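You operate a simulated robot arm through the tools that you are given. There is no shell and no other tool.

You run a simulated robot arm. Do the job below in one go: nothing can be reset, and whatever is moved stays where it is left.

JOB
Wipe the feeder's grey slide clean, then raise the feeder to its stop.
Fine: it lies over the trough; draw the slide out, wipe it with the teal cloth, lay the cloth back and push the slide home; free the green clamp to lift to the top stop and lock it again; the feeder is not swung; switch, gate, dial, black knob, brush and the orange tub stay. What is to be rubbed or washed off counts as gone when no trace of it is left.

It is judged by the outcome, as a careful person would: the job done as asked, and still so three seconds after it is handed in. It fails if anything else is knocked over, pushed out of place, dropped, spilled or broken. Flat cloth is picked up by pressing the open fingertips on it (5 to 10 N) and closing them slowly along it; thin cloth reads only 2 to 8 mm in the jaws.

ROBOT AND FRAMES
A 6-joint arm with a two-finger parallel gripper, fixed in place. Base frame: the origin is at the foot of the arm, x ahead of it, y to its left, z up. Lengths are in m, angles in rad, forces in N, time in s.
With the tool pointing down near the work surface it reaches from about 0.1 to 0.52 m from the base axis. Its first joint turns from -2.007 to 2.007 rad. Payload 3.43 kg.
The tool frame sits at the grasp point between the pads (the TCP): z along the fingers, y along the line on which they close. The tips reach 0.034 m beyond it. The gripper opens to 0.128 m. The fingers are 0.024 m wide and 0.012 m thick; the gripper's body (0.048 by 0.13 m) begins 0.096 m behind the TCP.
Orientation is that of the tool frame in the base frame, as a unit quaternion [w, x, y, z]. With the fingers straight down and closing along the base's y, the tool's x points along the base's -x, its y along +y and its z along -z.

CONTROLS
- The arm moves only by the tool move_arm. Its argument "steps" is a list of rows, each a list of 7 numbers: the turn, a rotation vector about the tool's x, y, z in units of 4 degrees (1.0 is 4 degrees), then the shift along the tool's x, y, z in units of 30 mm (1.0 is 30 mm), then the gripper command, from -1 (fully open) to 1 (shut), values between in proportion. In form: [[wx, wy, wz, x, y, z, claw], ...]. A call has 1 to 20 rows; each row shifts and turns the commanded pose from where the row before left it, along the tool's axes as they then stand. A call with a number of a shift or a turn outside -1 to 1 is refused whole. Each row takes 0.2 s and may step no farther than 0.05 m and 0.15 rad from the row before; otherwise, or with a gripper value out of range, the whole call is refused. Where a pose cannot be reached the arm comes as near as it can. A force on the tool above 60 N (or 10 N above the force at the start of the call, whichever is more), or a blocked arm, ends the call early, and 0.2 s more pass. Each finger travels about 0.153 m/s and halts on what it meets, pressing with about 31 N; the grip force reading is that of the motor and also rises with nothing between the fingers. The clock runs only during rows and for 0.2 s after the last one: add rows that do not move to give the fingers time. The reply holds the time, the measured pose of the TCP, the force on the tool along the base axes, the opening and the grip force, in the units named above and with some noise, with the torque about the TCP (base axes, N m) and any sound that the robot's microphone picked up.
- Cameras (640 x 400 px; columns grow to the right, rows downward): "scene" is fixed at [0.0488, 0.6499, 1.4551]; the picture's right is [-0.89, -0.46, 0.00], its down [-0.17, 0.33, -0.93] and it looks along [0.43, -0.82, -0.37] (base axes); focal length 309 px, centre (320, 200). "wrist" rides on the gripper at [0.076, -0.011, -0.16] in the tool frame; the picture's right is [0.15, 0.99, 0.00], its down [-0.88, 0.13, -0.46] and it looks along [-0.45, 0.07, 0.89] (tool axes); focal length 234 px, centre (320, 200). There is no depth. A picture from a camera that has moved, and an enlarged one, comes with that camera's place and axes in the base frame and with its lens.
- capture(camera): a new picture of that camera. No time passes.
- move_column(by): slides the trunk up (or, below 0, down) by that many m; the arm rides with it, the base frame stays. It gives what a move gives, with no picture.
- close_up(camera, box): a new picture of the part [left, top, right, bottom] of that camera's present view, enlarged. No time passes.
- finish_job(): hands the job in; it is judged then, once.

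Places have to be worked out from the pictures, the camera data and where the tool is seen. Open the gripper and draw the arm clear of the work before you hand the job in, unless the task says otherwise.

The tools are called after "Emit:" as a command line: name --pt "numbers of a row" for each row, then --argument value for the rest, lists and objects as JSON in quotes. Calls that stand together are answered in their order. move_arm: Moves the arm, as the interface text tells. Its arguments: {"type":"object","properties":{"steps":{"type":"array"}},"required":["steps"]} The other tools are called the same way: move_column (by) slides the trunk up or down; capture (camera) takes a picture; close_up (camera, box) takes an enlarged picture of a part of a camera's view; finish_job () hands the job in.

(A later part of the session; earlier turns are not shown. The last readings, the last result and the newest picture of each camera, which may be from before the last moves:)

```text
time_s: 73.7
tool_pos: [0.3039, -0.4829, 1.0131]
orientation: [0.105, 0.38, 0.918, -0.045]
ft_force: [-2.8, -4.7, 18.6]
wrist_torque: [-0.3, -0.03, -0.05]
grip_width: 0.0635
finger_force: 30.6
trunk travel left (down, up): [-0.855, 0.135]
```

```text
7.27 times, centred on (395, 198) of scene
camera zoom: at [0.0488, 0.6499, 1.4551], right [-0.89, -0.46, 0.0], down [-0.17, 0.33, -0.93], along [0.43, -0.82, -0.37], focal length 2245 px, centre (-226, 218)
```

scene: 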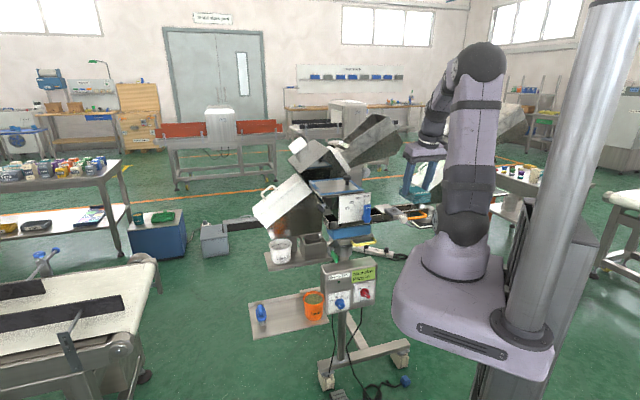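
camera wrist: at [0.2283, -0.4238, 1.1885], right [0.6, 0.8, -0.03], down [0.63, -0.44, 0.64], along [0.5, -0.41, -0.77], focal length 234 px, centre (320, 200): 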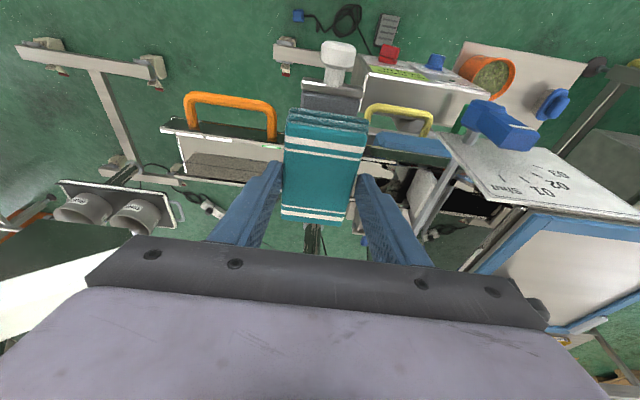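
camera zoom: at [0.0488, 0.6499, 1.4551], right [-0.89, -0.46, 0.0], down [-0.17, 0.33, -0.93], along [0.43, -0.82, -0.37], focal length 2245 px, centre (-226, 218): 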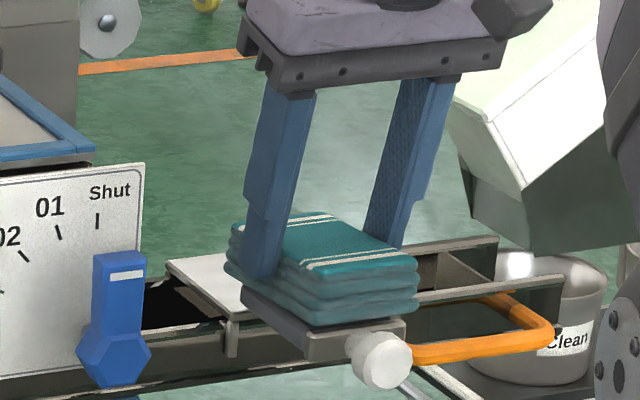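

Next the same a bit further back: lift slightly, shift +30 mm in w, press and rub.

Emit:
move_arm --pt "0 0 0 -0.089 0 -0.39 1" --pt "0 0 0 -0.975 0.05 0.223 1" --pt "0 0 0 0.06 0 0.26 1" --pt "0 0 0 0.03 0 0.13 1" --pt "0 0 0 0 0.25 0 1" --pt "0 0 0 0 0.25 0 1" --pt "0 0 0 0 -0.35 0 1" --pt "0 0 0 0 -0.35 0 1" --pt "0 0 0 0 -0.35 0 1" --pt "0 0 0 0 0.35 0 1" --pt "0 0 0 0 0.35 0 1" --pt "0 0 0 0 0.35 0 1" --pt "0 0 0 0 -0.35 0 1" --pt "0 0 0 0 -0.25 0 1" --pt "0 0 0 -0.15 0 -0.65 1" --pt "0 0 0 -0.15 0 -0.65 1" --pt "0 0 0 -0.15 0 -0.65 1"

Emit:
close_up --camera "scene" --box '[382, 204, 410, 222]'

Emit:
close_up --camera "wrist" --box '[280, 40, 370, 130]'

```text
time_s: 77.3
tool_pos: [0.3262, -0.5052, 1.0703]
orientation: [0.104, 0.381, 0.918, -0.043]
ft_force: [0.7, 0.0, -0.5]
wrist_torque: [0.0, 0.0, 0.02]
grip_width: 0.0637
finger_force: 31.3
trunk travel left (down, up): [-0.855, 0.135]
```

```text
16.00 times, centred on (396, 213) of scene
camera zoom: at [0.0488, 0.6499, 1.4551], right [-0.89, -0.46, 0.0], down [-0.17, 0.33, -0.93], along [0.43, -0.82, -0.37], focal length 4938 px, centre (-896, -8)
```

zoom: 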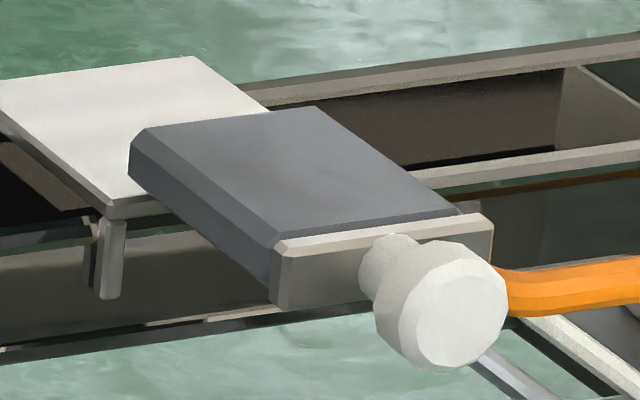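

```text
4.44 times, centred on (325, 85) of wrist
camera zoom: at [0.2412, -0.4357, 1.2084], right [0.6, 0.8, -0.03], down [0.63, -0.44, 0.64], along [0.5, -0.41, -0.77], focal length 1041 px, centre (298, 711)
```

zoom: 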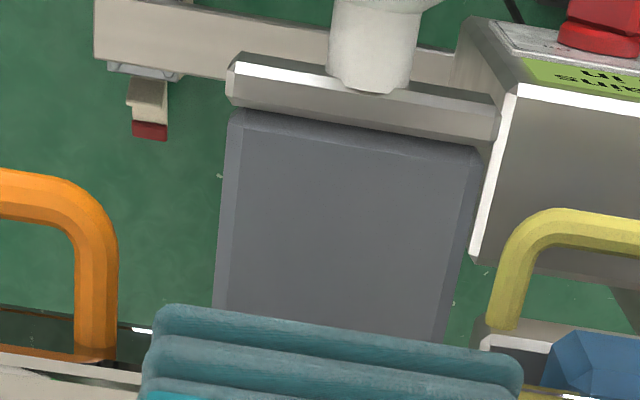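

The slide is uniformly clean. Now I take the cloth back: up, toward the robot, then along the front to the tray side.

Emit:
move_arm --pt "0 0 0 -0.186 0 -0.81 1" --pt "0 0 0 -0.1 0 -0.4 1" --pt "0 0 0 0.835 0 -0.191 1" --pt "0 0 0 0.835 0 -0.191 1" --pt "0 0 0 0.835 0 -0.191 1" --pt "0 0 0 0.835 0 -0.191 1" --pt "0 0 0 0.835 0 -0.191 1" --pt "0 0 0 0.835 0 -0.191 1" --pt "0 0 0 0.835 0 -0.191 1" --pt "0 0 0 0 0 0 1"

Emit:
move_arm --pt "0 0 0 0 0.6 0 1" --pt "0 0 0 0 0.95 0 1" --pt "0 0 0 0 0.95 0 1" --pt "0 0 0 0 0.95 0 1" --pt "0 0 0 0 0.95 0 1" --pt "0 0 0 0 0.95 0 1" --pt "0 0 0 0 0.95 0 1" --pt "0 0 0 0 0.95 0 1" --pt "0 0 0 0 0.95 0 1" --pt "0 0 0 0 0.95 0 1" --pt "0 0 0 0 0.95 0 1" --pt "0 0 0 0 0.95 0 1" --pt "0 0 0 0 0.95 0 1" --pt "0 0 0 0 0.95 0 1" --pt "0 0 0 0 0.95 0 1" --pt "0 0 0 0 0.95 0 1" --pt "0 0 0 0 0.3 0 1" --pt "0 0 0 0 0 0 1"

```text
time_s: 79.5
tool_pos: [0.1994, -0.3797, 1.1078]
orientation: [0.104, 0.38, 0.918, -0.044]
ft_force: [-0.2, 0.2, -0.2]
wrist_torque: [0.02, -0.01, 0.04]
grip_width: 0.0636
finger_force: 30.8
trunk travel left (down, up): [-0.855, 0.135]
```

```text
time_s: 83.3
tool_pos: [0.5226, -0.0581, 1.1063]
orientation: [0.104, 0.38, 0.918, -0.043]
ft_force: [-0.2, 1.3, -0.3]
wrist_torque: [0.02, -0.01, 0.0]
grip_width: 0.064
finger_force: 30.3
trunk travel left (down, up): [-0.855, 0.135]
```

At u 0.3285, w 0.411. Lower the trunk by 0.38 m again.

Emit:
move_column --by -0.38

Emit:
capture --camera "wrist"

```text
time_s: 86.9
tool_pos: [0.5221, -0.0578, 0.7277]
orientation: [0.105, 0.381, 0.918, -0.044]
ft_force: [-0.4, 0.4, 0.3]
wrist_torque: [0.03, -0.02, -0.02]
grip_width: 0.0637
finger_force: 30.9
trunk travel left (down, up): [-0.475, 0.515]
```

```text
taken
camera wrist: at [0.4375, 0.0115, 0.8654], right [0.6, 0.8, -0.03], down [0.63, -0.44, 0.64], along [0.5, -0.41, -0.77], focal length 234 px, centre (320, 200)
```

wrist: 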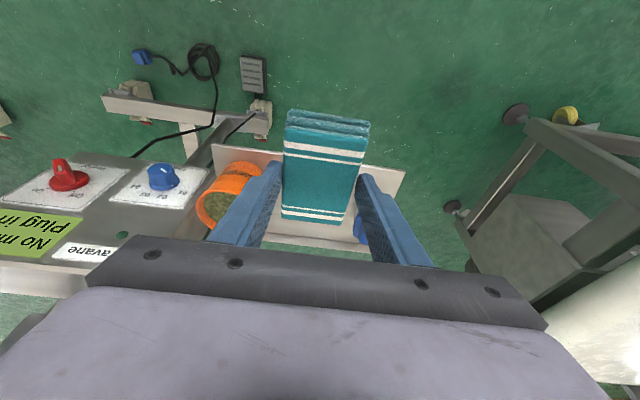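

Moving out over the cloth's original spot at this height.

Emit:
move_arm --pt "0 0 0 -0.851 -0.01 0.195 1" --pt "0 0 0 -0.851 -0.01 0.195 1" --pt "0 0 0 -0.851 -0.01 0.195 1" --pt "0 0 0 -0.851 -0.01 0.195 1" --pt "0 0 0 -0.851 -0.01 0.195 1" --pt "0 0 0 -0.851 -0.01 0.195 1" --pt "0 0 0 0 0 0 1"

Emit:
close_up --camera "scene" --box '[240, 240, 360, 340]'

```text
time_s: 88.5
tool_pos: [0.631, -0.1708, 0.7251]
orientation: [0.104, 0.381, 0.918, -0.044]
ft_force: [-0.2, -0.1, -0.7]
wrist_torque: [0.01, 0.02, 0.0]
grip_width: 0.0638
finger_force: 30.4
trunk travel left (down, up): [-0.475, 0.515]
```

```text
4.00 times, centred on (300, 290) of scene
camera zoom: at [0.0488, 0.6499, 1.4551], right [-0.89, -0.46, 0.0], down [-0.17, 0.33, -0.93], along [0.43, -0.82, -0.37], focal length 1235 px, centre (400, -160)
```

zoom: 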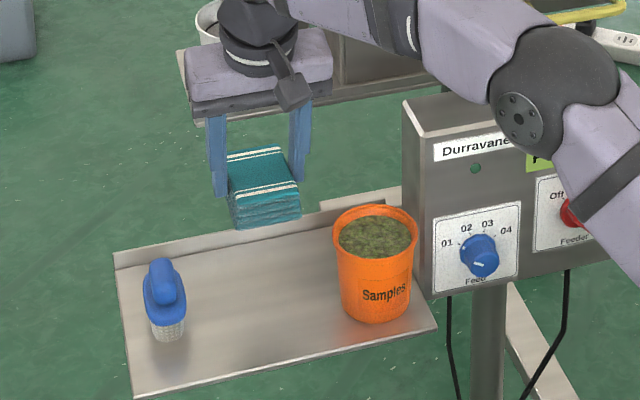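

Right over the spot. Descending, with the last centimetre slowly.

Emit:
move_arm --pt "0 0 0 0.164 0.05 0.715 1" --pt "0 0 0 0.164 0 0.715 1" --pt "0 0 0 0.164 0 0.715 1" --pt "0 0 0 0.164 0 0.715 1" --pt "0 0 0 0.164 0 0.715 1" --pt "0 0 0 0.03 0 0.13 1" --pt "0 0 0 0 0 0 1"

```text
time_s: 90.1
tool_pos: [0.6321, -0.1705, 0.6119]
orientation: [0.105, 0.381, 0.918, -0.044]
ft_force: [-0.7, -0.1, -0.7]
wrist_torque: [-0.01, 0.0, -0.03]
grip_width: 0.0641
finger_force: 31.0
trunk travel left (down, up): [-0.475, 0.515]
```

Emit:
move_arm --pt "0 0 0 0.015 0 0.065 1" --pt "0 0 0 0.015 0 0.065 1" --pt "0 0 0 0.011 0 0.049 1" --pt "0 0 0 0 0 0 1"

```text
time_s: 91.1
tool_pos: [0.633, -0.1693, 0.6083]
orientation: [0.104, 0.38, 0.918, -0.042]
ft_force: [-0.8, 0.3, 0.6]
wrist_torque: [-0.04, -0.02, -0.03]
grip_width: 0.0635
finger_force: 31.1
trunk travel left (down, up): [-0.475, 0.515]
```

Emit:
move_arm --pt "0 0 0 0.011 0 0.049 1" --pt "0 0 0 0.007 0 0.033 1" --pt "0 0 0 0 0 0 1"

```text
time_s: 91.9
tool_pos: [0.6334, -0.1698, 0.608]
orientation: [0.107, 0.38, 0.918, -0.043]
ft_force: [-2.4, 0.9, 11.9]
wrist_torque: [-0.48, -0.34, 0.06]
grip_width: 0.064
finger_force: 31.1
trunk travel left (down, up): [-0.475, 0.515]
```

The pad touches the tray (12 N). I ease off 1.5 mm and open the fingers.

Emit:
move_arm --pt "0 0 0 -0.011 0 -0.049 1" --pt "0 0 0 0 0 0 0.4" --pt "0 0 0 0 0 0 0.1" --pt "0 0 0 0 0 0 -0.1" --pt "0 0 0 0 0 0 -0.19" --pt "0 0 0 0 0 0 -0.19"

Emit:
close_up --camera "wrist" --box '[230, 80, 410, 230]'

```text
time_s: 93.3
tool_pos: [0.6325, -0.1688, 0.6073]
orientation: [0.106, 0.38, 0.918, -0.043]
ft_force: [0.5, -0.7, 0.3]
wrist_torque: [-0.01, -0.03, 0.02]
grip_width: 0.0761
finger_force: 0.0
trunk travel left (down, up): [-0.475, 0.515]
```

```text
2.67 times, centred on (320, 155) of wrist
camera zoom: at [0.5485, -0.1001, 0.7442], right [0.6, 0.8, -0.03], down [0.63, -0.44, 0.64], along [0.5, -0.41, -0.77], focal length 624 px, centre (320, 320)
```

zoom: 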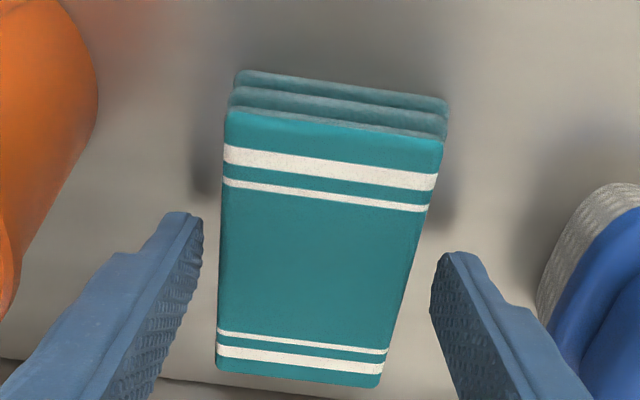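

Released and lying where it was. I withdraw straight up, then back.

Emit:
move_arm --pt "0 0 0 -0.1 0 -0.4 -0.19" --pt "0 0 0 -0.22 0 -0.95 -0.19" --pt "0 0 0 -0.22 0 -0.95 -0.19" --pt "0 0 0 -0.22 0 -0.95 -0.19" --pt "0 0 0 0.835 0 -0.191 -0.19" --pt "0 0 0 0.835 0 -0.191 -0.19" --pt "0 0 0 0.835 0 -0.191 -0.19" --pt "0 0 0 0.835 0 -0.191 -0.19" --pt "0 0 0 0.835 0 -0.191 -0.19" --pt "0 0 0 0.835 0 -0.191 -0.19" --pt "0 0 0 0 0 0 0.2"

Emit:
close_up --camera "scene" --box '[240, 260, 340, 340]'

Emit:
capture --camera "scene"

```text
time_s: 95.7
tool_pos: [0.5231, -0.0603, 0.7061]
orientation: [0.104, 0.38, 0.918, -0.044]
ft_force: [-0.5, 0.1, 0.7]
wrist_torque: [0.01, -0.02, 0.01]
grip_width: 0.051
finger_force: 0.1
trunk travel left (down, up): [-0.475, 0.515]
```

```text
5.00 times, centred on (290, 300) of scene
camera zoom: at [0.0488, 0.6499, 1.4551], right [-0.89, -0.46, 0.0], down [-0.17, 0.33, -0.93], along [0.43, -0.82, -0.37], focal length 1543 px, centre (470, -300)
```

zoom: 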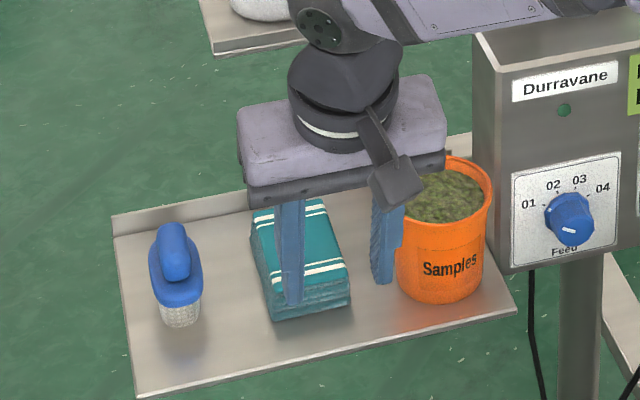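

```text
taken
```

scene: 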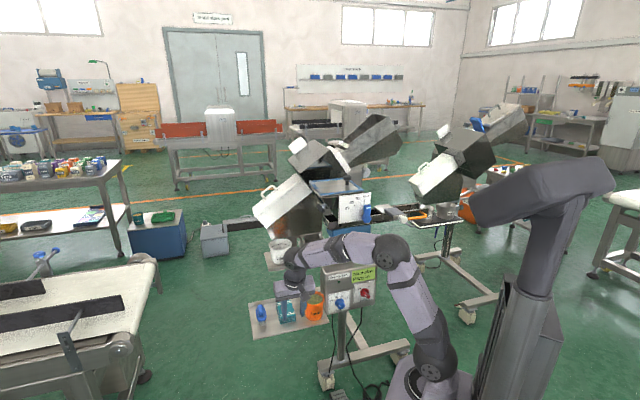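

Cloth, tub and brush all in place. Now to push the slide home: raise the trunk 0.3 m, restore 21° pitch and go back along the front toward the knob line.

Emit:
move_column --by 0.3

Emit:
move_arm --pt "0 -1 0 -0.2 0 -0.9 0.2" --pt "0 -1 0 -0.2 0 -0.9 0.2" --pt "0 0 0 -0.3 0 -0.9 0.2" --pt "0 0 0 -0.3 0 -0.6 0.2" --pt "0 0 0 0 -0.6 0 0.2" --pt "0 0 0 0 -0.95 0 0.2" --pt "0 0 0 0 -0.95 0 0.2" --pt "0 0 0 0 -0.95 0 0.2" --pt "0 0 0 0 -0.95 0 0.2" --pt "0 0 0 0 -0.95 0 0.2" --pt "0 0 0 0 -0.95 0 0.2" --pt "0 0 0 0 -0.95 0 0.2" --pt "0 0 0 0 -0.95 0 0.2" --pt "0 0 0 0 -0.95 0 0.2" --pt "0 0 0 0 -0.95 0 0.2" --pt "0 0 0 0 -0.95 0 0.2" --pt "0 0 0 0 -0.95 0 0.2" --pt "0 0 0 0 -0.95 0 0.2" --pt "0 0 0 0 -0.95 0 0.2" --pt "0 0 0 0 -0.95 0 0.2"

Emit:
capture --camera "wrist"

```text
time_s: 98.7
tool_pos: [0.5247, -0.0618, 1.006]
orientation: [0.104, 0.38, 0.918, -0.043]
ft_force: [-0.5, -0.3, -0.1]
wrist_torque: [0.02, 0.03, -0.01]
grip_width: 0.051
finger_force: 0.0
trunk travel left (down, up): [-0.775, 0.215]
```

```text
time_s: 102.9
tool_pos: [0.2081, -0.3762, 1.1086]
orientation: [0.169, 0.377, 0.908, -0.069]
ft_force: [0.0, 0.6, -0.1]
wrist_torque: [0.04, -0.01, 0.03]
grip_width: 0.0512
finger_force: 0.0
trunk travel left (down, up): [-0.775, 0.215]
```

```text
taken
camera wrist: at [0.1117, -0.2949, 1.2306], right [0.6, 0.8, -0.05], down [0.56, -0.37, 0.74], along [0.57, -0.48, -0.67], focal length 234 px, centre (320, 200)
```

wrist: 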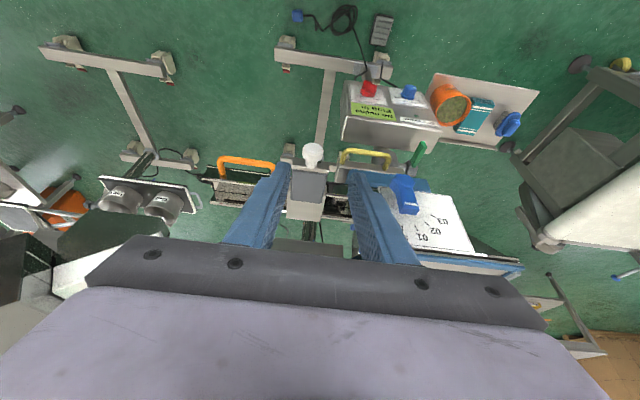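

Good free view of the slide: I check it once more for any trace before pushing it home.

Emit:
close_up --camera "wrist" --box '[270, 125, 360, 235]'

Emit:
close_up --camera "wrist" --box '[285, 160, 335, 210]'

Emit:
close_up --camera "scene" --box '[375, 195, 415, 225]'

```text
3.64 times, centred on (315, 180) of wrist
camera zoom: at [0.1117, -0.2949, 1.2306], right [0.6, 0.8, -0.05], down [0.56, -0.37, 0.74], along [0.57, -0.48, -0.67], focal length 852 px, centre (338, 273)
```

zoom: 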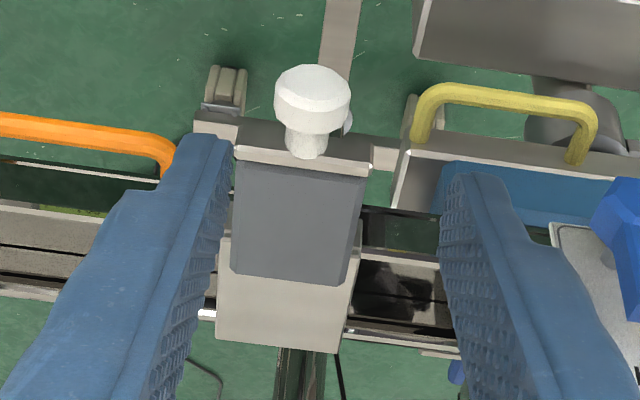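

```text
8.00 times, centred on (310, 185) of wrist
camera zoom: at [0.1117, -0.2949, 1.2306], right [0.6, 0.8, -0.05], down [0.56, -0.37, 0.74], along [0.57, -0.48, -0.67], focal length 1873 px, centre (400, 320)
```

zoom: 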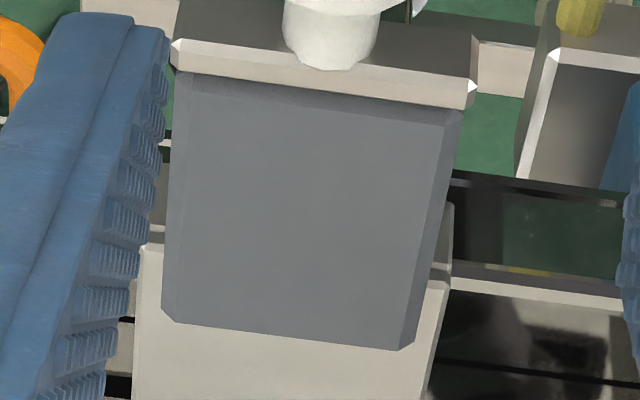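

```text
13.33 times, centred on (395, 210) of scene
camera zoom: at [0.0488, 0.6499, 1.4551], right [-0.89, -0.46, 0.0], down [-0.17, 0.33, -0.93], along [0.43, -0.82, -0.37], focal length 4115 px, centre (-680, 67)
```

zoom: 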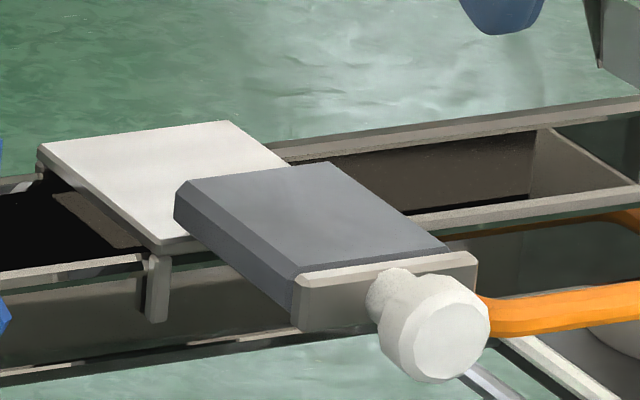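

Spotless. I align with the knob line and descend along the finger axis onto the knob as before.

Emit:
move_arm --pt "0 0 0 -0.339 -0.253 0.131 0.2" --pt "0 0 0 0 0 0.9 0.2" --pt "0 0 0 0 0 0.9 0.2" --pt "0 0 0 0 0 0.9 0.2" --pt "0 0 0 0 0 0.9 0.2" --pt "0 0 0 0 0 0 0.2"

Emit:
close_up --camera "wrist" --box '[270, 100, 370, 210]'

Emit:
close_up --camera "scene" --box '[360, 180, 430, 225]'

```text
time_s: 104.3
tool_pos: [0.2375, -0.4144, 1.0076]
orientation: [0.168, 0.377, 0.908, -0.07]
ft_force: [1.3, -0.4, 0.0]
wrist_torque: [-0.02, -0.01, 0.0]
grip_width: 0.051
finger_force: 0.1
trunk travel left (down, up): [-0.775, 0.215]
```

```text
3.64 times, centred on (320, 155) of wrist
camera zoom: at [0.1408, -0.3335, 1.1293], right [0.6, 0.8, -0.05], down [0.56, -0.37, 0.74], along [0.57, -0.48, -0.67], focal length 852 px, centre (320, 364)
```

zoom: 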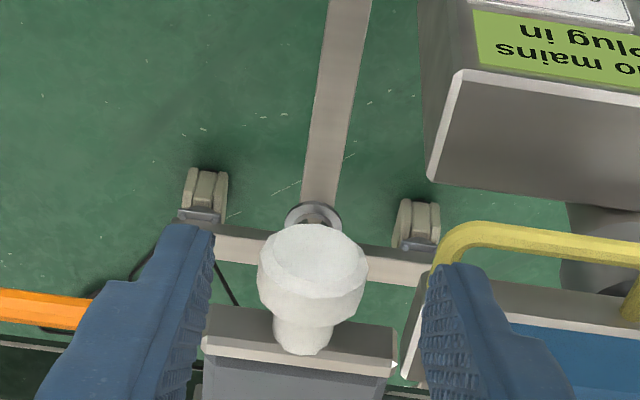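

```text
8.89 times, centred on (395, 202) of scene
camera zoom: at [0.0488, 0.6499, 1.4551], right [-0.89, -0.46, 0.0], down [-0.17, 0.33, -0.93], along [0.43, -0.82, -0.37], focal length 2744 px, centre (-347, 178)
```

zoom: 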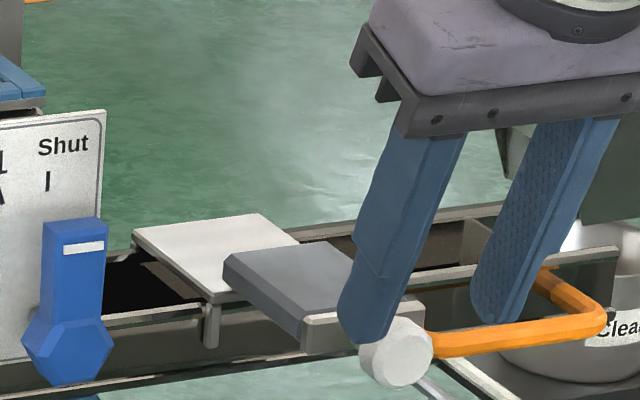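

Aligned (shift ~1.4 mm to −u). Final descent and close on the knob.

Emit:
move_arm --pt "0 0 0 0 -0.047 0.667 0.2" --pt "0 0 0 0 0 0.667 0.2" --pt "0 0 0 0 0 0 0.3" --pt "0 0 0 0 0 0 0.5" --pt "0 0 0 0 0 0 0.8" --pt "0 0 0 0 0 0 1" --pt "0 0 0 0 0 0 1"

```text
time_s: 105.9
tool_pos: [0.2477, -0.4264, 0.9696]
orientation: [0.168, 0.376, 0.908, -0.07]
ft_force: [7.1, 4.3, -0.4]
wrist_torque: [0.08, -0.24, 0.45]
grip_width: 0.0288
finger_force: 45.1
trunk travel left (down, up): [-0.775, 0.215]
```

Gripped; ease 1.2 mm to +u to cancel the side load, then push the slide straight in.

Emit:
move_arm --pt "0 0 0 0 0.04 0 1" --pt "0 0 0 -0.248 0 0.098 1" --pt "0 0 0 -0.248 0 0.098 1" --pt "0 0 0 -0.248 0 0.098 1" --pt "0 0 0 -0.248 0 0.098 1"

Emit:
close_up --camera "scene" --box '[360, 180, 430, 225]'

```text
time_s: 107.1
tool_pos: [0.2696, -0.4496, 0.9698]
orientation: [0.168, 0.376, 0.909, -0.069]
ft_force: [3.8, 6.2, -3.9]
wrist_torque: [0.73, 0.43, 0.43]
grip_width: 0.029
finger_force: 45.3
trunk travel left (down, up): [-0.775, 0.215]
```

```text
8.89 times, centred on (395, 202) of scene
camera zoom: at [0.0488, 0.6499, 1.4551], right [-0.89, -0.46, 0.0], down [-0.17, 0.33, -0.93], along [0.43, -0.82, -0.37], focal length 2744 px, centre (-347, 178)
```

zoom: 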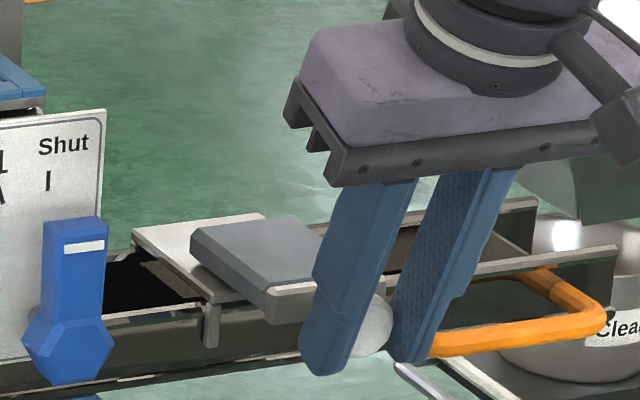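

Moving in well (3 cm). Continue with a tiny +u correction.

Emit:
move_arm --pt "0 0 0 -0.248 0.04 0.098 1" --pt "0 0 0 -0.248 0 0.098 1" --pt "0 0 0 -0.248 0 0.098 1" --pt "0 0 0 -0.2 0 0.08 1" --pt "0 0 0 0 0 0 1"

Emit:
close_up --camera "scene" --box '[360, 180, 430, 225]'

```text
time_s: 108.3
tool_pos: [0.2916, -0.4707, 0.9701]
orientation: [0.168, 0.377, 0.908, -0.07]
ft_force: [-1.0, -0.6, -11.1]
wrist_torque: [0.3, 0.31, 0.16]
grip_width: 0.029
finger_force: 44.7
trunk travel left (down, up): [-0.775, 0.215]
```

```text
8.89 times, centred on (395, 202) of scene
camera zoom: at [0.0488, 0.6499, 1.4551], right [-0.89, -0.46, 0.0], down [-0.17, 0.33, -0.93], along [0.43, -0.82, -0.37], focal length 2744 px, centre (-347, 178)
```

zoom: 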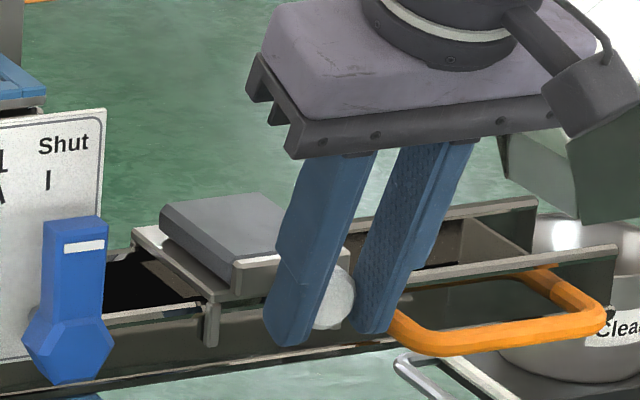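

Almost home (w 0.539 vs 0.542 originally). A few mm more until it meets its stop, lowering slightly to relieve the −11 N.

Emit:
move_arm --pt "0 0 0 -0.08 0 0.06 1" --pt "0 0 0 -0.085 0 0.045 1" --pt "0 0 0 0 0 0 1"

```text
time_s: 109.1
tool_pos: [0.2941, -0.4731, 0.9714]
orientation: [0.168, 0.376, 0.909, -0.07]
ft_force: [-9.7, 4.0, 2.1]
wrist_torque: [0.58, 0.77, 0.39]
grip_width: 0.0293
finger_force: 45.0
trunk travel left (down, up): [-0.775, 0.215]
```

Reaction of ~10 N along −w at w 0.5425: the stop. One more 2 mm push to confirm.

Emit:
move_arm --pt "0 0 0 -0.062 0 0.024 1" --pt "0 0 0 0 0 0 1"

Emit:
close_up --camera "scene" --box '[360, 180, 430, 225]'

```text
time_s: 109.7
tool_pos: [0.2955, -0.4743, 0.9699]
orientation: [0.169, 0.376, 0.909, -0.07]
ft_force: [-15.5, 8.9, 3.7]
wrist_torque: [0.21, 0.43, 0.45]
grip_width: 0.029
finger_force: 44.4
trunk travel left (down, up): [-0.775, 0.215]
```

```text
8.89 times, centred on (395, 202) of scene
camera zoom: at [0.0488, 0.6499, 1.4551], right [-0.89, -0.46, 0.0], down [-0.17, 0.33, -0.93], along [0.43, -0.82, -0.37], focal length 2744 px, centre (-347, 178)
```

zoom: 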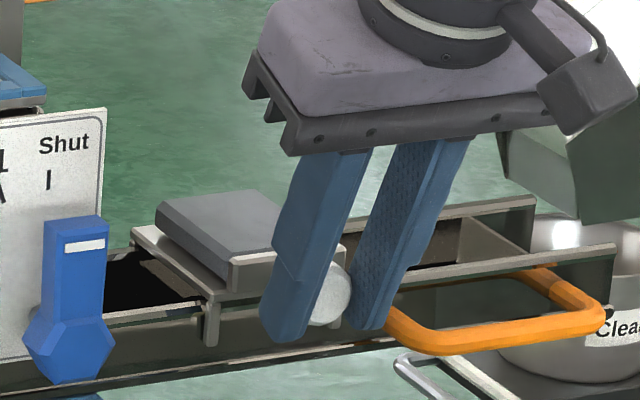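

It's home against the stop. I relax the push, open, and withdraw along the finger axis.

Emit:
move_arm --pt "0 0 0 0.1 0.02 -0.04 1" --pt "0 0 0 0 0 0 1" --pt "0 0 0 0 0 0 0.5" --pt "0 0 0 0 0 0 0.2" --pt "0 0 0 0 0 0 0.2" --pt "0 0 0 0 0 -0.7 0.2" --pt "0 0 0 0 0 -0.9 0.2" --pt "0 0 0 0 0 -0.9 0.2" --pt "0 0 0 0 0 -0.9 0.2" --pt "0 0 0 0 0 -0.9 0.2"

Emit:
close_up --camera "scene" --box '[350, 180, 430, 230]'

Emit:
capture --camera "wrist"

```text
time_s: 111.9
tool_pos: [0.2637, -0.4393, 1.0912]
orientation: [0.169, 0.376, 0.909, -0.07]
ft_force: [-0.3, -0.2, 0.7]
wrist_torque: [0.0, 0.0, 0.02]
grip_width: 0.051
finger_force: 0.3
trunk travel left (down, up): [-0.775, 0.215]
```

```text
8.00 times, centred on (390, 205) of scene
camera zoom: at [0.0488, 0.6499, 1.4551], right [-0.89, -0.46, 0.0], down [-0.17, 0.33, -0.93], along [0.43, -0.82, -0.37], focal length 2469 px, centre (-240, 160)
```

zoom: 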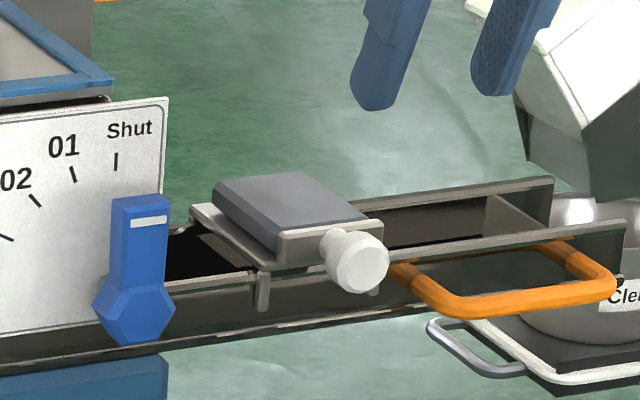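

```text
taken
camera wrist: at [0.1665, -0.3574, 1.2138], right [0.6, 0.8, -0.05], down [0.56, -0.37, 0.74], along [0.57, -0.48, -0.67], focal length 234 px, centre (320, 200)
```

wrist: 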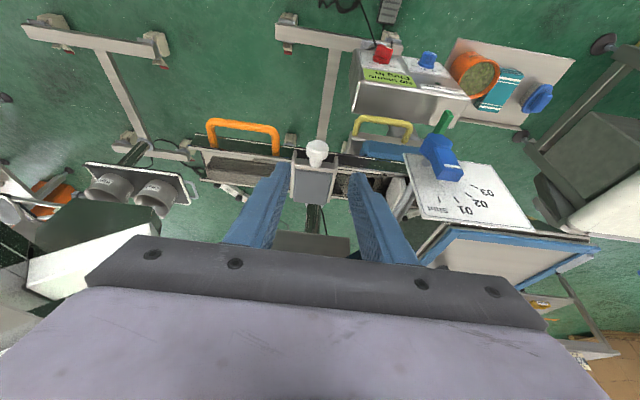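

The slide sits exactly where it was at the start. Now the clamp: I back off to w≈0.40, shift to u≈0.12 and look at it from closer.

Emit:
move_arm --pt "0 0 0 0.8 0 -0.31 -0.3" --pt "0 0 0 0.8 0 -0.31 -0.3" --pt "0 0 0 0.8 0 -0.31 -0.3" --pt "0 0 0 0.6 0.3 -0.23 -0.3" --pt "0 0 0 0 0.9 0 -0.3" --pt "0 0 0 0 0.95 0 -0.3" --pt "0 0 0 0 0.95 0 -0.3" --pt "0 0 0 0 0.95 0 -0.3" --pt "0 0 0 0 0.95 0 -0.3" --pt "0 0 0 0 0.95 0 -0.3" --pt "0 0 0 0 0.95 0 -0.3" --pt "0 0 0 0 0.95 0 -0.3" --pt "0 0 0 0 0 0 -0.3"

Emit:
move_column --by -0.17

Emit:
capture --camera "wrist"

```text
time_s: 114.7
tool_pos: [0.361, -0.2054, 1.0902]
orientation: [0.169, 0.378, 0.908, -0.07]
ft_force: [-0.2, -0.1, -0.1]
wrist_torque: [0.02, -0.01, 0.0]
grip_width: 0.0829
finger_force: 0.2
trunk travel left (down, up): [-0.775, 0.215]
```

```text
time_s: 116.7
tool_pos: [0.3606, -0.2066, 0.9188]
orientation: [0.169, 0.376, 0.908, -0.07]
ft_force: [0.9, 0.6, 0.0]
wrist_torque: [-0.01, 0.0, -0.01]
grip_width: 0.0834
finger_force: 0.1
trunk travel left (down, up): [-0.605, 0.385]
```

```text
taken
camera wrist: at [0.2637, -0.124, 1.0411], right [0.6, 0.8, -0.05], down [0.56, -0.37, 0.74], along [0.57, -0.48, -0.67], focal length 234 px, centre (320, 200)
```

wrist: 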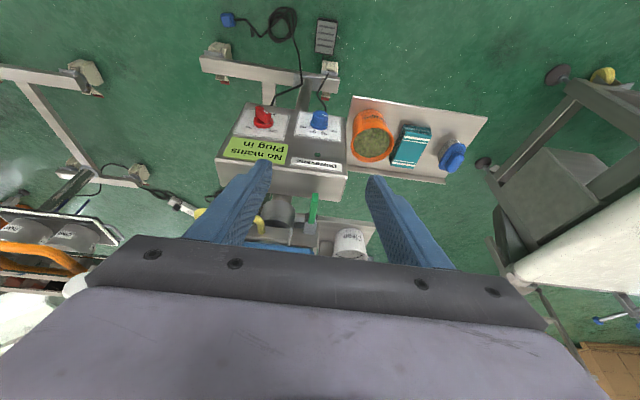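

Emit:
close_up --camera "wrist" --box '[250, 180, 370, 255]'

Emit:
close_up --camera "scene" --box '[315, 225, 385, 270]'

```text
5.33 times, centred on (310, 218) of wrist
camera zoom: at [0.2637, -0.124, 1.0411], right [0.6, 0.8, -0.05], down [0.56, -0.37, 0.74], along [0.57, -0.48, -0.67], focal length 1249 px, centre (373, 107)
```

zoom: 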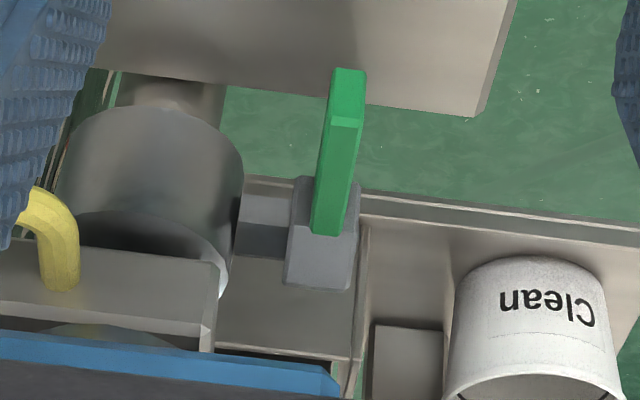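

```text
8.89 times, centred on (350, 248) of scene
camera zoom: at [0.0488, 0.6499, 1.4551], right [-0.89, -0.46, 0.0], down [-0.17, 0.33, -0.93], along [0.43, -0.82, -0.37], focal length 2744 px, centre (53, -222)
```

zoom: 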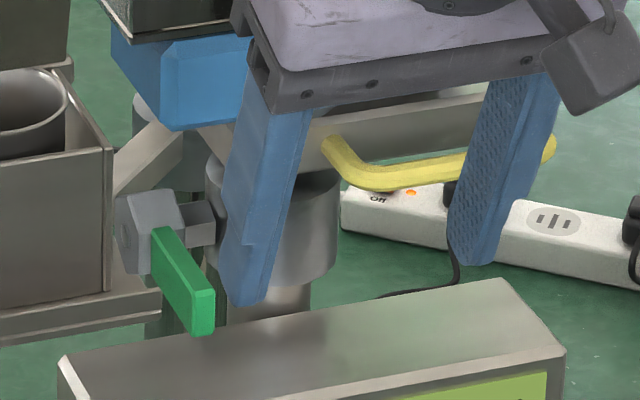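

The lever is a ~10 mm wide, 16 mm tall bar pointing at the robot (u≈0.118, w≈0.563–0.615, z≈0.766–0.785), about 2 cm above the control box top, on a hub whose axis runs along u — so it should swing upward. I move in front of it and pitch to 45°.

Emit:
move_arm --pt "0 0 0 -0.422 0.1 0.759 0.2" --pt "0 0 0 -0.422 0.1 0.759 0.2" --pt "0 0 0 -0.422 0.1 0.759 0.4" --pt "0 -1 0 0 0 0 0.4" --pt "0 -1 0 0 0 0 0.4" --pt "0 -1 0 0 0 0 0.4" --pt "0 -1 0 0 0 0 0.4" --pt "0 -1 0 0 0 0 0.4" --pt "0 -1 0 0 0 0 0.4"

Emit:
capture --camera "wrist"

Emit:
close_up --camera "scene" --box '[300, 190, 420, 280]'

```text
time_s: 118.7
tool_pos: [0.4088, -0.2423, 0.8692]
orientation: [0.34, 0.356, 0.859, -0.143]
ft_force: [-0.1, -0.5, 0.4]
wrist_torque: [-0.01, -0.01, -0.03]
grip_width: 0.0382
finger_force: 0.1
trunk travel left (down, up): [-0.605, 0.385]
```

```text
taken
camera wrist: at [0.2866, -0.1351, 0.9334], right [0.63, 0.77, -0.1], down [0.33, -0.14, 0.94], along [0.71, -0.62, -0.34], focal length 234 px, centre (320, 200)
```

wrist: 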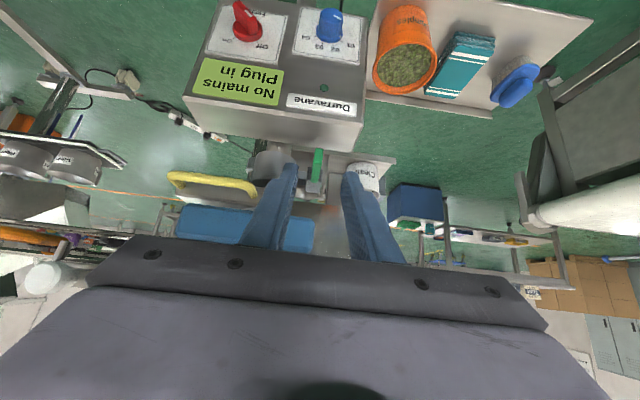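

```text
4.44 times, centred on (360, 235) of scene
camera zoom: at [0.0488, 0.6499, 1.4551], right [-0.89, -0.46, 0.0], down [-0.17, 0.33, -0.93], along [0.43, -0.82, -0.37], focal length 1372 px, centre (142, 44)
```

zoom: 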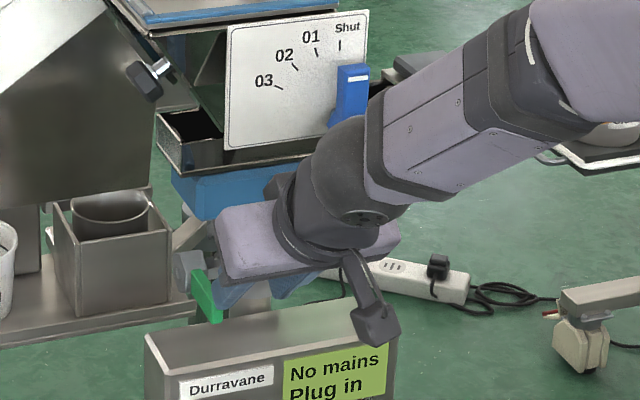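

At u 0.118, w 0.460, z 0.869, pitch 43°. I zoom in on the lever between the fingers.

Emit:
close_up --camera "wrist" --box '[250, 110, 390, 220]'

Emit:
close_up --camera "scene" --box '[320, 230, 380, 270]'

```text
3.64 times, centred on (320, 165) of wrist
camera zoom: at [0.2866, -0.1351, 0.9334], right [0.63, 0.77, -0.1], down [0.33, -0.14, 0.94], along [0.71, -0.62, -0.34], focal length 852 px, centre (320, 327)
```

zoom: 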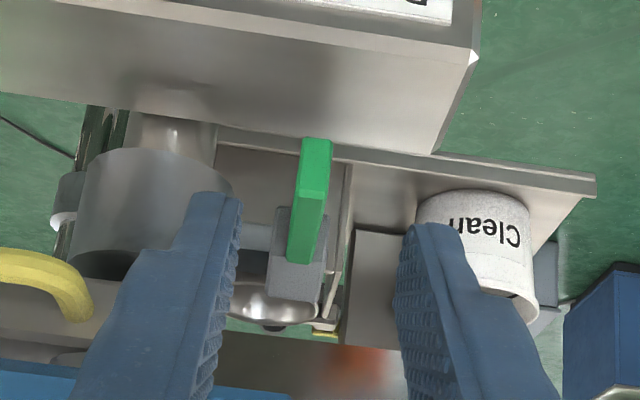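

```text
10.00 times, centred on (350, 250) of scene
camera zoom: at [0.0488, 0.6499, 1.4551], right [-0.89, -0.46, 0.0], down [-0.17, 0.33, -0.93], along [0.43, -0.82, -0.37], focal length 3086 px, centre (20, -300)
```

zoom: 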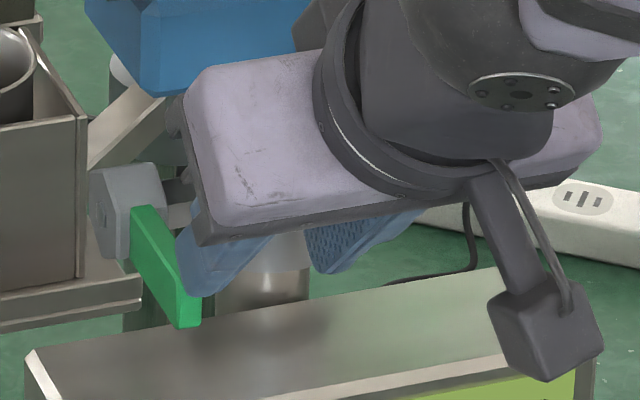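

Lever refined: horizontal, u≈0.1185, w 0.563→0.62, z 0.766–0.789. I advance along the tool axis toward it with the fingers at ~30 mm.

Emit:
move_arm --pt "0 0 0 -0.123 0.03 0.839 0.53" --pt "0 0 0 -0.123 0 0.839 0.53" --pt "0 0 0 -0.123 0 0.839 0.53" --pt "0 0 0 0 0 0 0.53"

Emit:
close_up --camera "wrist" --box '[250, 110, 390, 220]'

Emit:
close_up --camera "scene" --box '[310, 215, 390, 275]'

```text
time_s: 119.7
tool_pos: [0.4548, -0.2853, 0.8223]
orientation: [0.353, 0.354, 0.853, -0.146]
ft_force: [-0.1, 0.7, -0.3]
wrist_torque: [-0.02, 0.02, 0.02]
grip_width: 0.0302
finger_force: 0.2
trunk travel left (down, up): [-0.605, 0.385]
```

```text
3.64 times, centred on (320, 165) of wrist
camera zoom: at [0.3309, -0.1767, 0.8818], right [0.63, 0.77, -0.1], down [0.3, -0.12, 0.94], along [0.72, -0.62, -0.31], focal length 852 px, centre (320, 327)
```

zoom: 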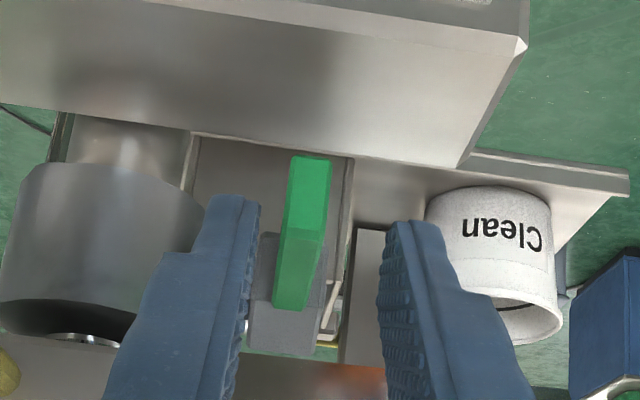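

```text
6.67 times, centred on (350, 245) of scene
camera zoom: at [0.0488, 0.6499, 1.4551], right [-0.89, -0.46, 0.0], down [-0.17, 0.33, -0.93], along [0.43, -0.82, -0.37], focal length 2058 px, centre (120, -100)
```

zoom: 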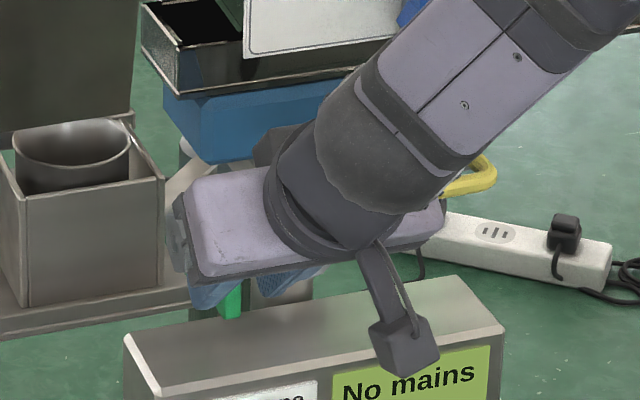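

Slightly off-centre (lever 2.4 mm to −u). I correct and advance the remaining ~49 mm so the pads straddle the lever's end.

Emit:
move_arm --pt "0 0 0 -0.052 -0.06 0.5 0.53" --pt "0 0 0 -0.052 -0.02 0.6 0.53" --pt "0 0 0 0 0 0.4 0.53" --pt "0 0 0 0 0 0 0.53"

Emit:
close_up --camera "wrist" --box '[250, 110, 390, 220]'

Emit:
close_up --camera "scene" --box '[310, 215, 390, 275]'

```text
time_s: 120.7
tool_pos: [0.4777, -0.3123, 0.7947]
orientation: [0.354, 0.354, 0.853, -0.147]
ft_force: [-1.0, -0.3, 0.6]
wrist_torque: [-0.01, 0.01, 0.0]
grip_width: 0.0301
finger_force: 0.1
trunk travel left (down, up): [-0.605, 0.385]
```

```text
3.64 times, centred on (320, 165) of wrist
camera zoom: at [0.3527, -0.2026, 0.8528], right [0.63, 0.77, -0.1], down [0.3, -0.12, 0.94], along [0.72, -0.62, -0.31], focal length 852 px, centre (320, 327)
```

zoom: 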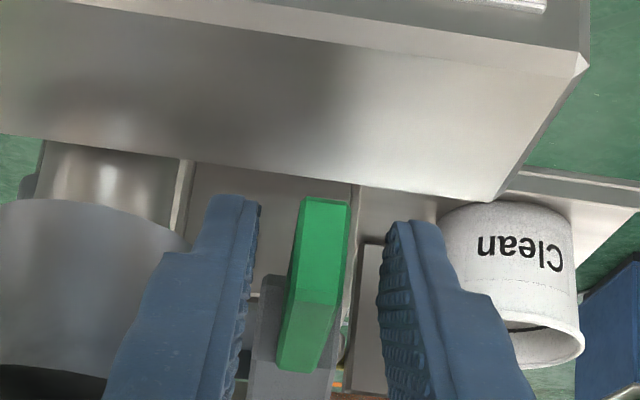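

```text
6.67 times, centred on (350, 245) of scene
camera zoom: at [0.0488, 0.6499, 1.4551], right [-0.89, -0.46, 0.0], down [-0.17, 0.33, -0.93], along [0.43, -0.82, -0.37], focal length 2058 px, centre (120, -100)
```

zoom: 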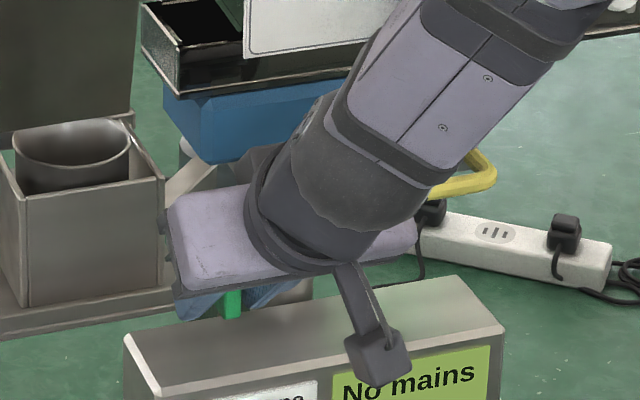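

The lever's end is centred between the pads. I close on it.

Emit:
move_arm --pt "0 0 0 0 0 0 0.65" --pt "0 0 0 0 0 0 0.75" --pt "0 0 0 0 0 0 0.85" --pt "0 0 0 0 0 0 0.95" --pt "0 0 0 0 0 0 1" --pt "0 0 0 0 0 0 1"

```text
time_s: 122.0
tool_pos: [0.4753, -0.312, 0.7931]
orientation: [0.353, 0.354, 0.854, -0.146]
ft_force: [-6.7, -6.3, -0.8]
wrist_torque: [-0.04, 0.13, 0.3]
grip_width: 0.0078
finger_force: 41.9
trunk travel left (down, up): [-0.605, 0.385]
```

Lever gripped (7.8 mm). I cancel the side load (−1.8 mm in u), then try it upward along its arc by a few mm.

Emit:
move_arm --pt "0 0 0 0 -0.06 0 1" --pt "0 0 0 0 0 0 1"

Emit:
move_arm --pt "0 0 0 -0.07 0 -0.07 1" --pt "0 0 0 -0.07 0 -0.07 1" --pt "0 0 0 0 0 0 1"

```text
time_s: 122.7
tool_pos: [0.4759, -0.3126, 0.7934]
orientation: [0.354, 0.353, 0.854, -0.146]
ft_force: [0.6, -6.4, -3.4]
wrist_torque: [0.09, 0.16, 0.12]
grip_width: 0.008
finger_force: 41.7
trunk travel left (down, up): [-0.605, 0.385]
```

```text
time_s: 123.5
tool_pos: [0.475, -0.3129, 0.7953]
orientation: [0.35, 0.354, 0.855, -0.144]
ft_force: [5.1, -8.6, -21.3]
wrist_torque: [0.81, 0.91, 0.12]
grip_width: 0.0081
finger_force: 41.9
trunk travel left (down, up): [-0.605, 0.385]
```

Upward met ~21 N with little motion. I go back and try the other direction (down) equally gently.

Emit:
move_arm --pt "0 0 0 0.07 0 0.07 1" --pt "0 0 0 0.07 0 0.07 1" --pt "0 0 0 0 0 0 1"

Emit:
move_arm --pt "0 0 0 0.07 0 0.07 1" --pt "0 0 0 0.07 0 0.07 1" --pt "0 0 0 0 0 0 1"

Emit:
close_up --camera "wrist" --box '[250, 110, 390, 220]'

```text
time_s: 124.2
tool_pos: [0.4757, -0.3112, 0.7952]
orientation: [0.354, 0.354, 0.853, -0.148]
ft_force: [-1.4, 0.4, -1.7]
wrist_torque: [0.12, 0.04, 0.21]
grip_width: 0.0078
finger_force: 42.3
trunk travel left (down, up): [-0.605, 0.385]
```

```text
time_s: 125.0
tool_pos: [0.4741, -0.3108, 0.7946]
orientation: [0.359, 0.353, 0.851, -0.148]
ft_force: [3.5, 5.4, 23.3]
wrist_torque: [-0.77, -1.03, 0.36]
grip_width: 0.0077
finger_force: 41.2
trunk travel left (down, up): [-0.605, 0.385]
```

```text
3.64 times, centred on (320, 165) of wrist
camera zoom: at [0.3508, -0.2025, 0.8505], right [0.63, 0.77, -0.11], down [0.3, -0.11, 0.95], along [0.72, -0.63, -0.3], focal length 852 px, centre (320, 327)
```

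zoom: 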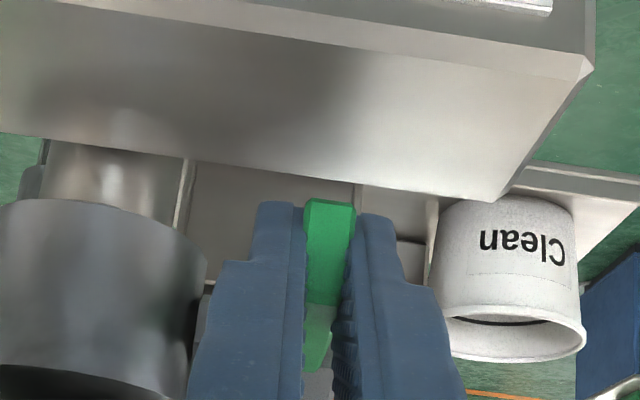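

Both ways read ~22 N from my own stiffness, so the clamp simply needs more torque. I return to neutral and pull up harder in small steps, following the arc.

Emit:
move_arm --pt "0 0 0 -0.07 0 -0.07 1" --pt "0 0 0 -0.07 0 -0.07 1" --pt "0 0 0 -0.07 0 -0.07 1" --pt "0 0 0 -0.07 0 -0.07 1" --pt "0 0 0 -0.07 0 -0.07 1" --pt "0 0 0 0 0 0 1"

Emit:
close_up --camera "wrist" --box '[250, 110, 390, 220]'

```text
time_s: 126.5
tool_pos: [0.4737, -0.3122, 0.7967]
orientation: [0.348, 0.354, 0.856, -0.144]
ft_force: [10.9, -8.0, -19.3]
wrist_torque: [0.77, 0.77, 0.24]
grip_width: 0.0078
finger_force: 41.8
trunk travel left (down, up): [-0.605, 0.385]
```

```text
3.64 times, centred on (320, 165) of wrist
camera zoom: at [0.3513, -0.2032, 0.8589], right [0.63, 0.77, -0.1], down [0.31, -0.13, 0.94], along [0.72, -0.62, -0.32], focal length 852 px, centre (320, 327)
```

zoom: 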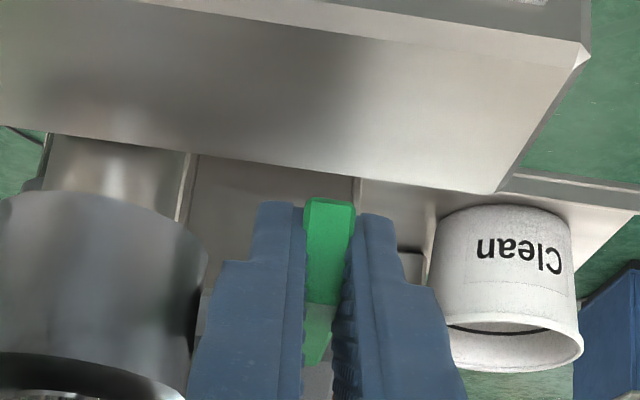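

Not conclusive; I go on another 6 mm upward and watch.

Emit:
move_arm --pt "0 0 0 -0.07 0 -0.07 1" --pt "0 0 0 -0.07 0 -0.07 1" --pt "0 0 0 0 0 0 1" --pt "0 0 0 0 0 0 1"

Emit:
close_up --camera "wrist" --box '[250, 110, 390, 220]'

Emit:
close_up --camera "scene" --box '[310, 215, 390, 275]'

```text
time_s: 127.5
tool_pos: [0.4756, -0.3124, 0.8063]
orientation: [0.351, 0.354, 0.855, -0.145]
ft_force: [1.3, 2.9, -20.8]
wrist_torque: [1.01, 1.04, -0.01]
grip_width: 0.008
finger_force: 42.1
trunk travel left (down, up): [-0.605, 0.385]
```

```text
3.64 times, centred on (320, 165) of wrist
camera zoom: at [0.3511, -0.203, 0.8663], right [0.63, 0.77, -0.1], down [0.31, -0.12, 0.94], along [0.72, -0.62, -0.32], focal length 852 px, centre (320, 327)
```

zoom: 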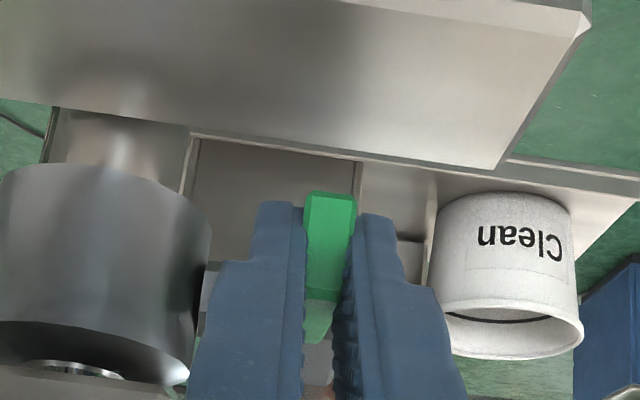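

```text
6.67 times, centred on (350, 245) of scene
camera zoom: at [0.0488, 0.6499, 1.4551], right [-0.89, -0.46, 0.0], down [-0.17, 0.33, -0.93], along [0.43, -0.82, -0.37], focal length 2058 px, centre (120, -100)
```

zoom: 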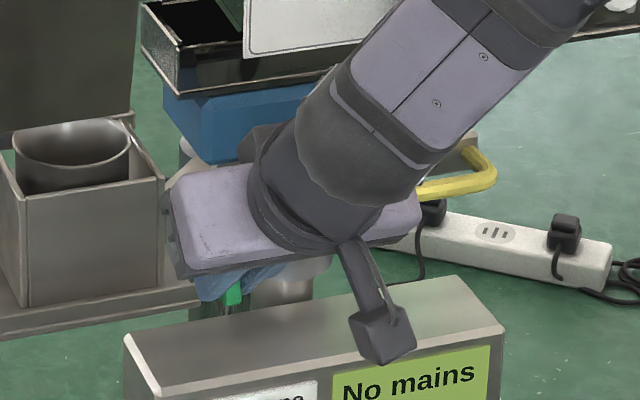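

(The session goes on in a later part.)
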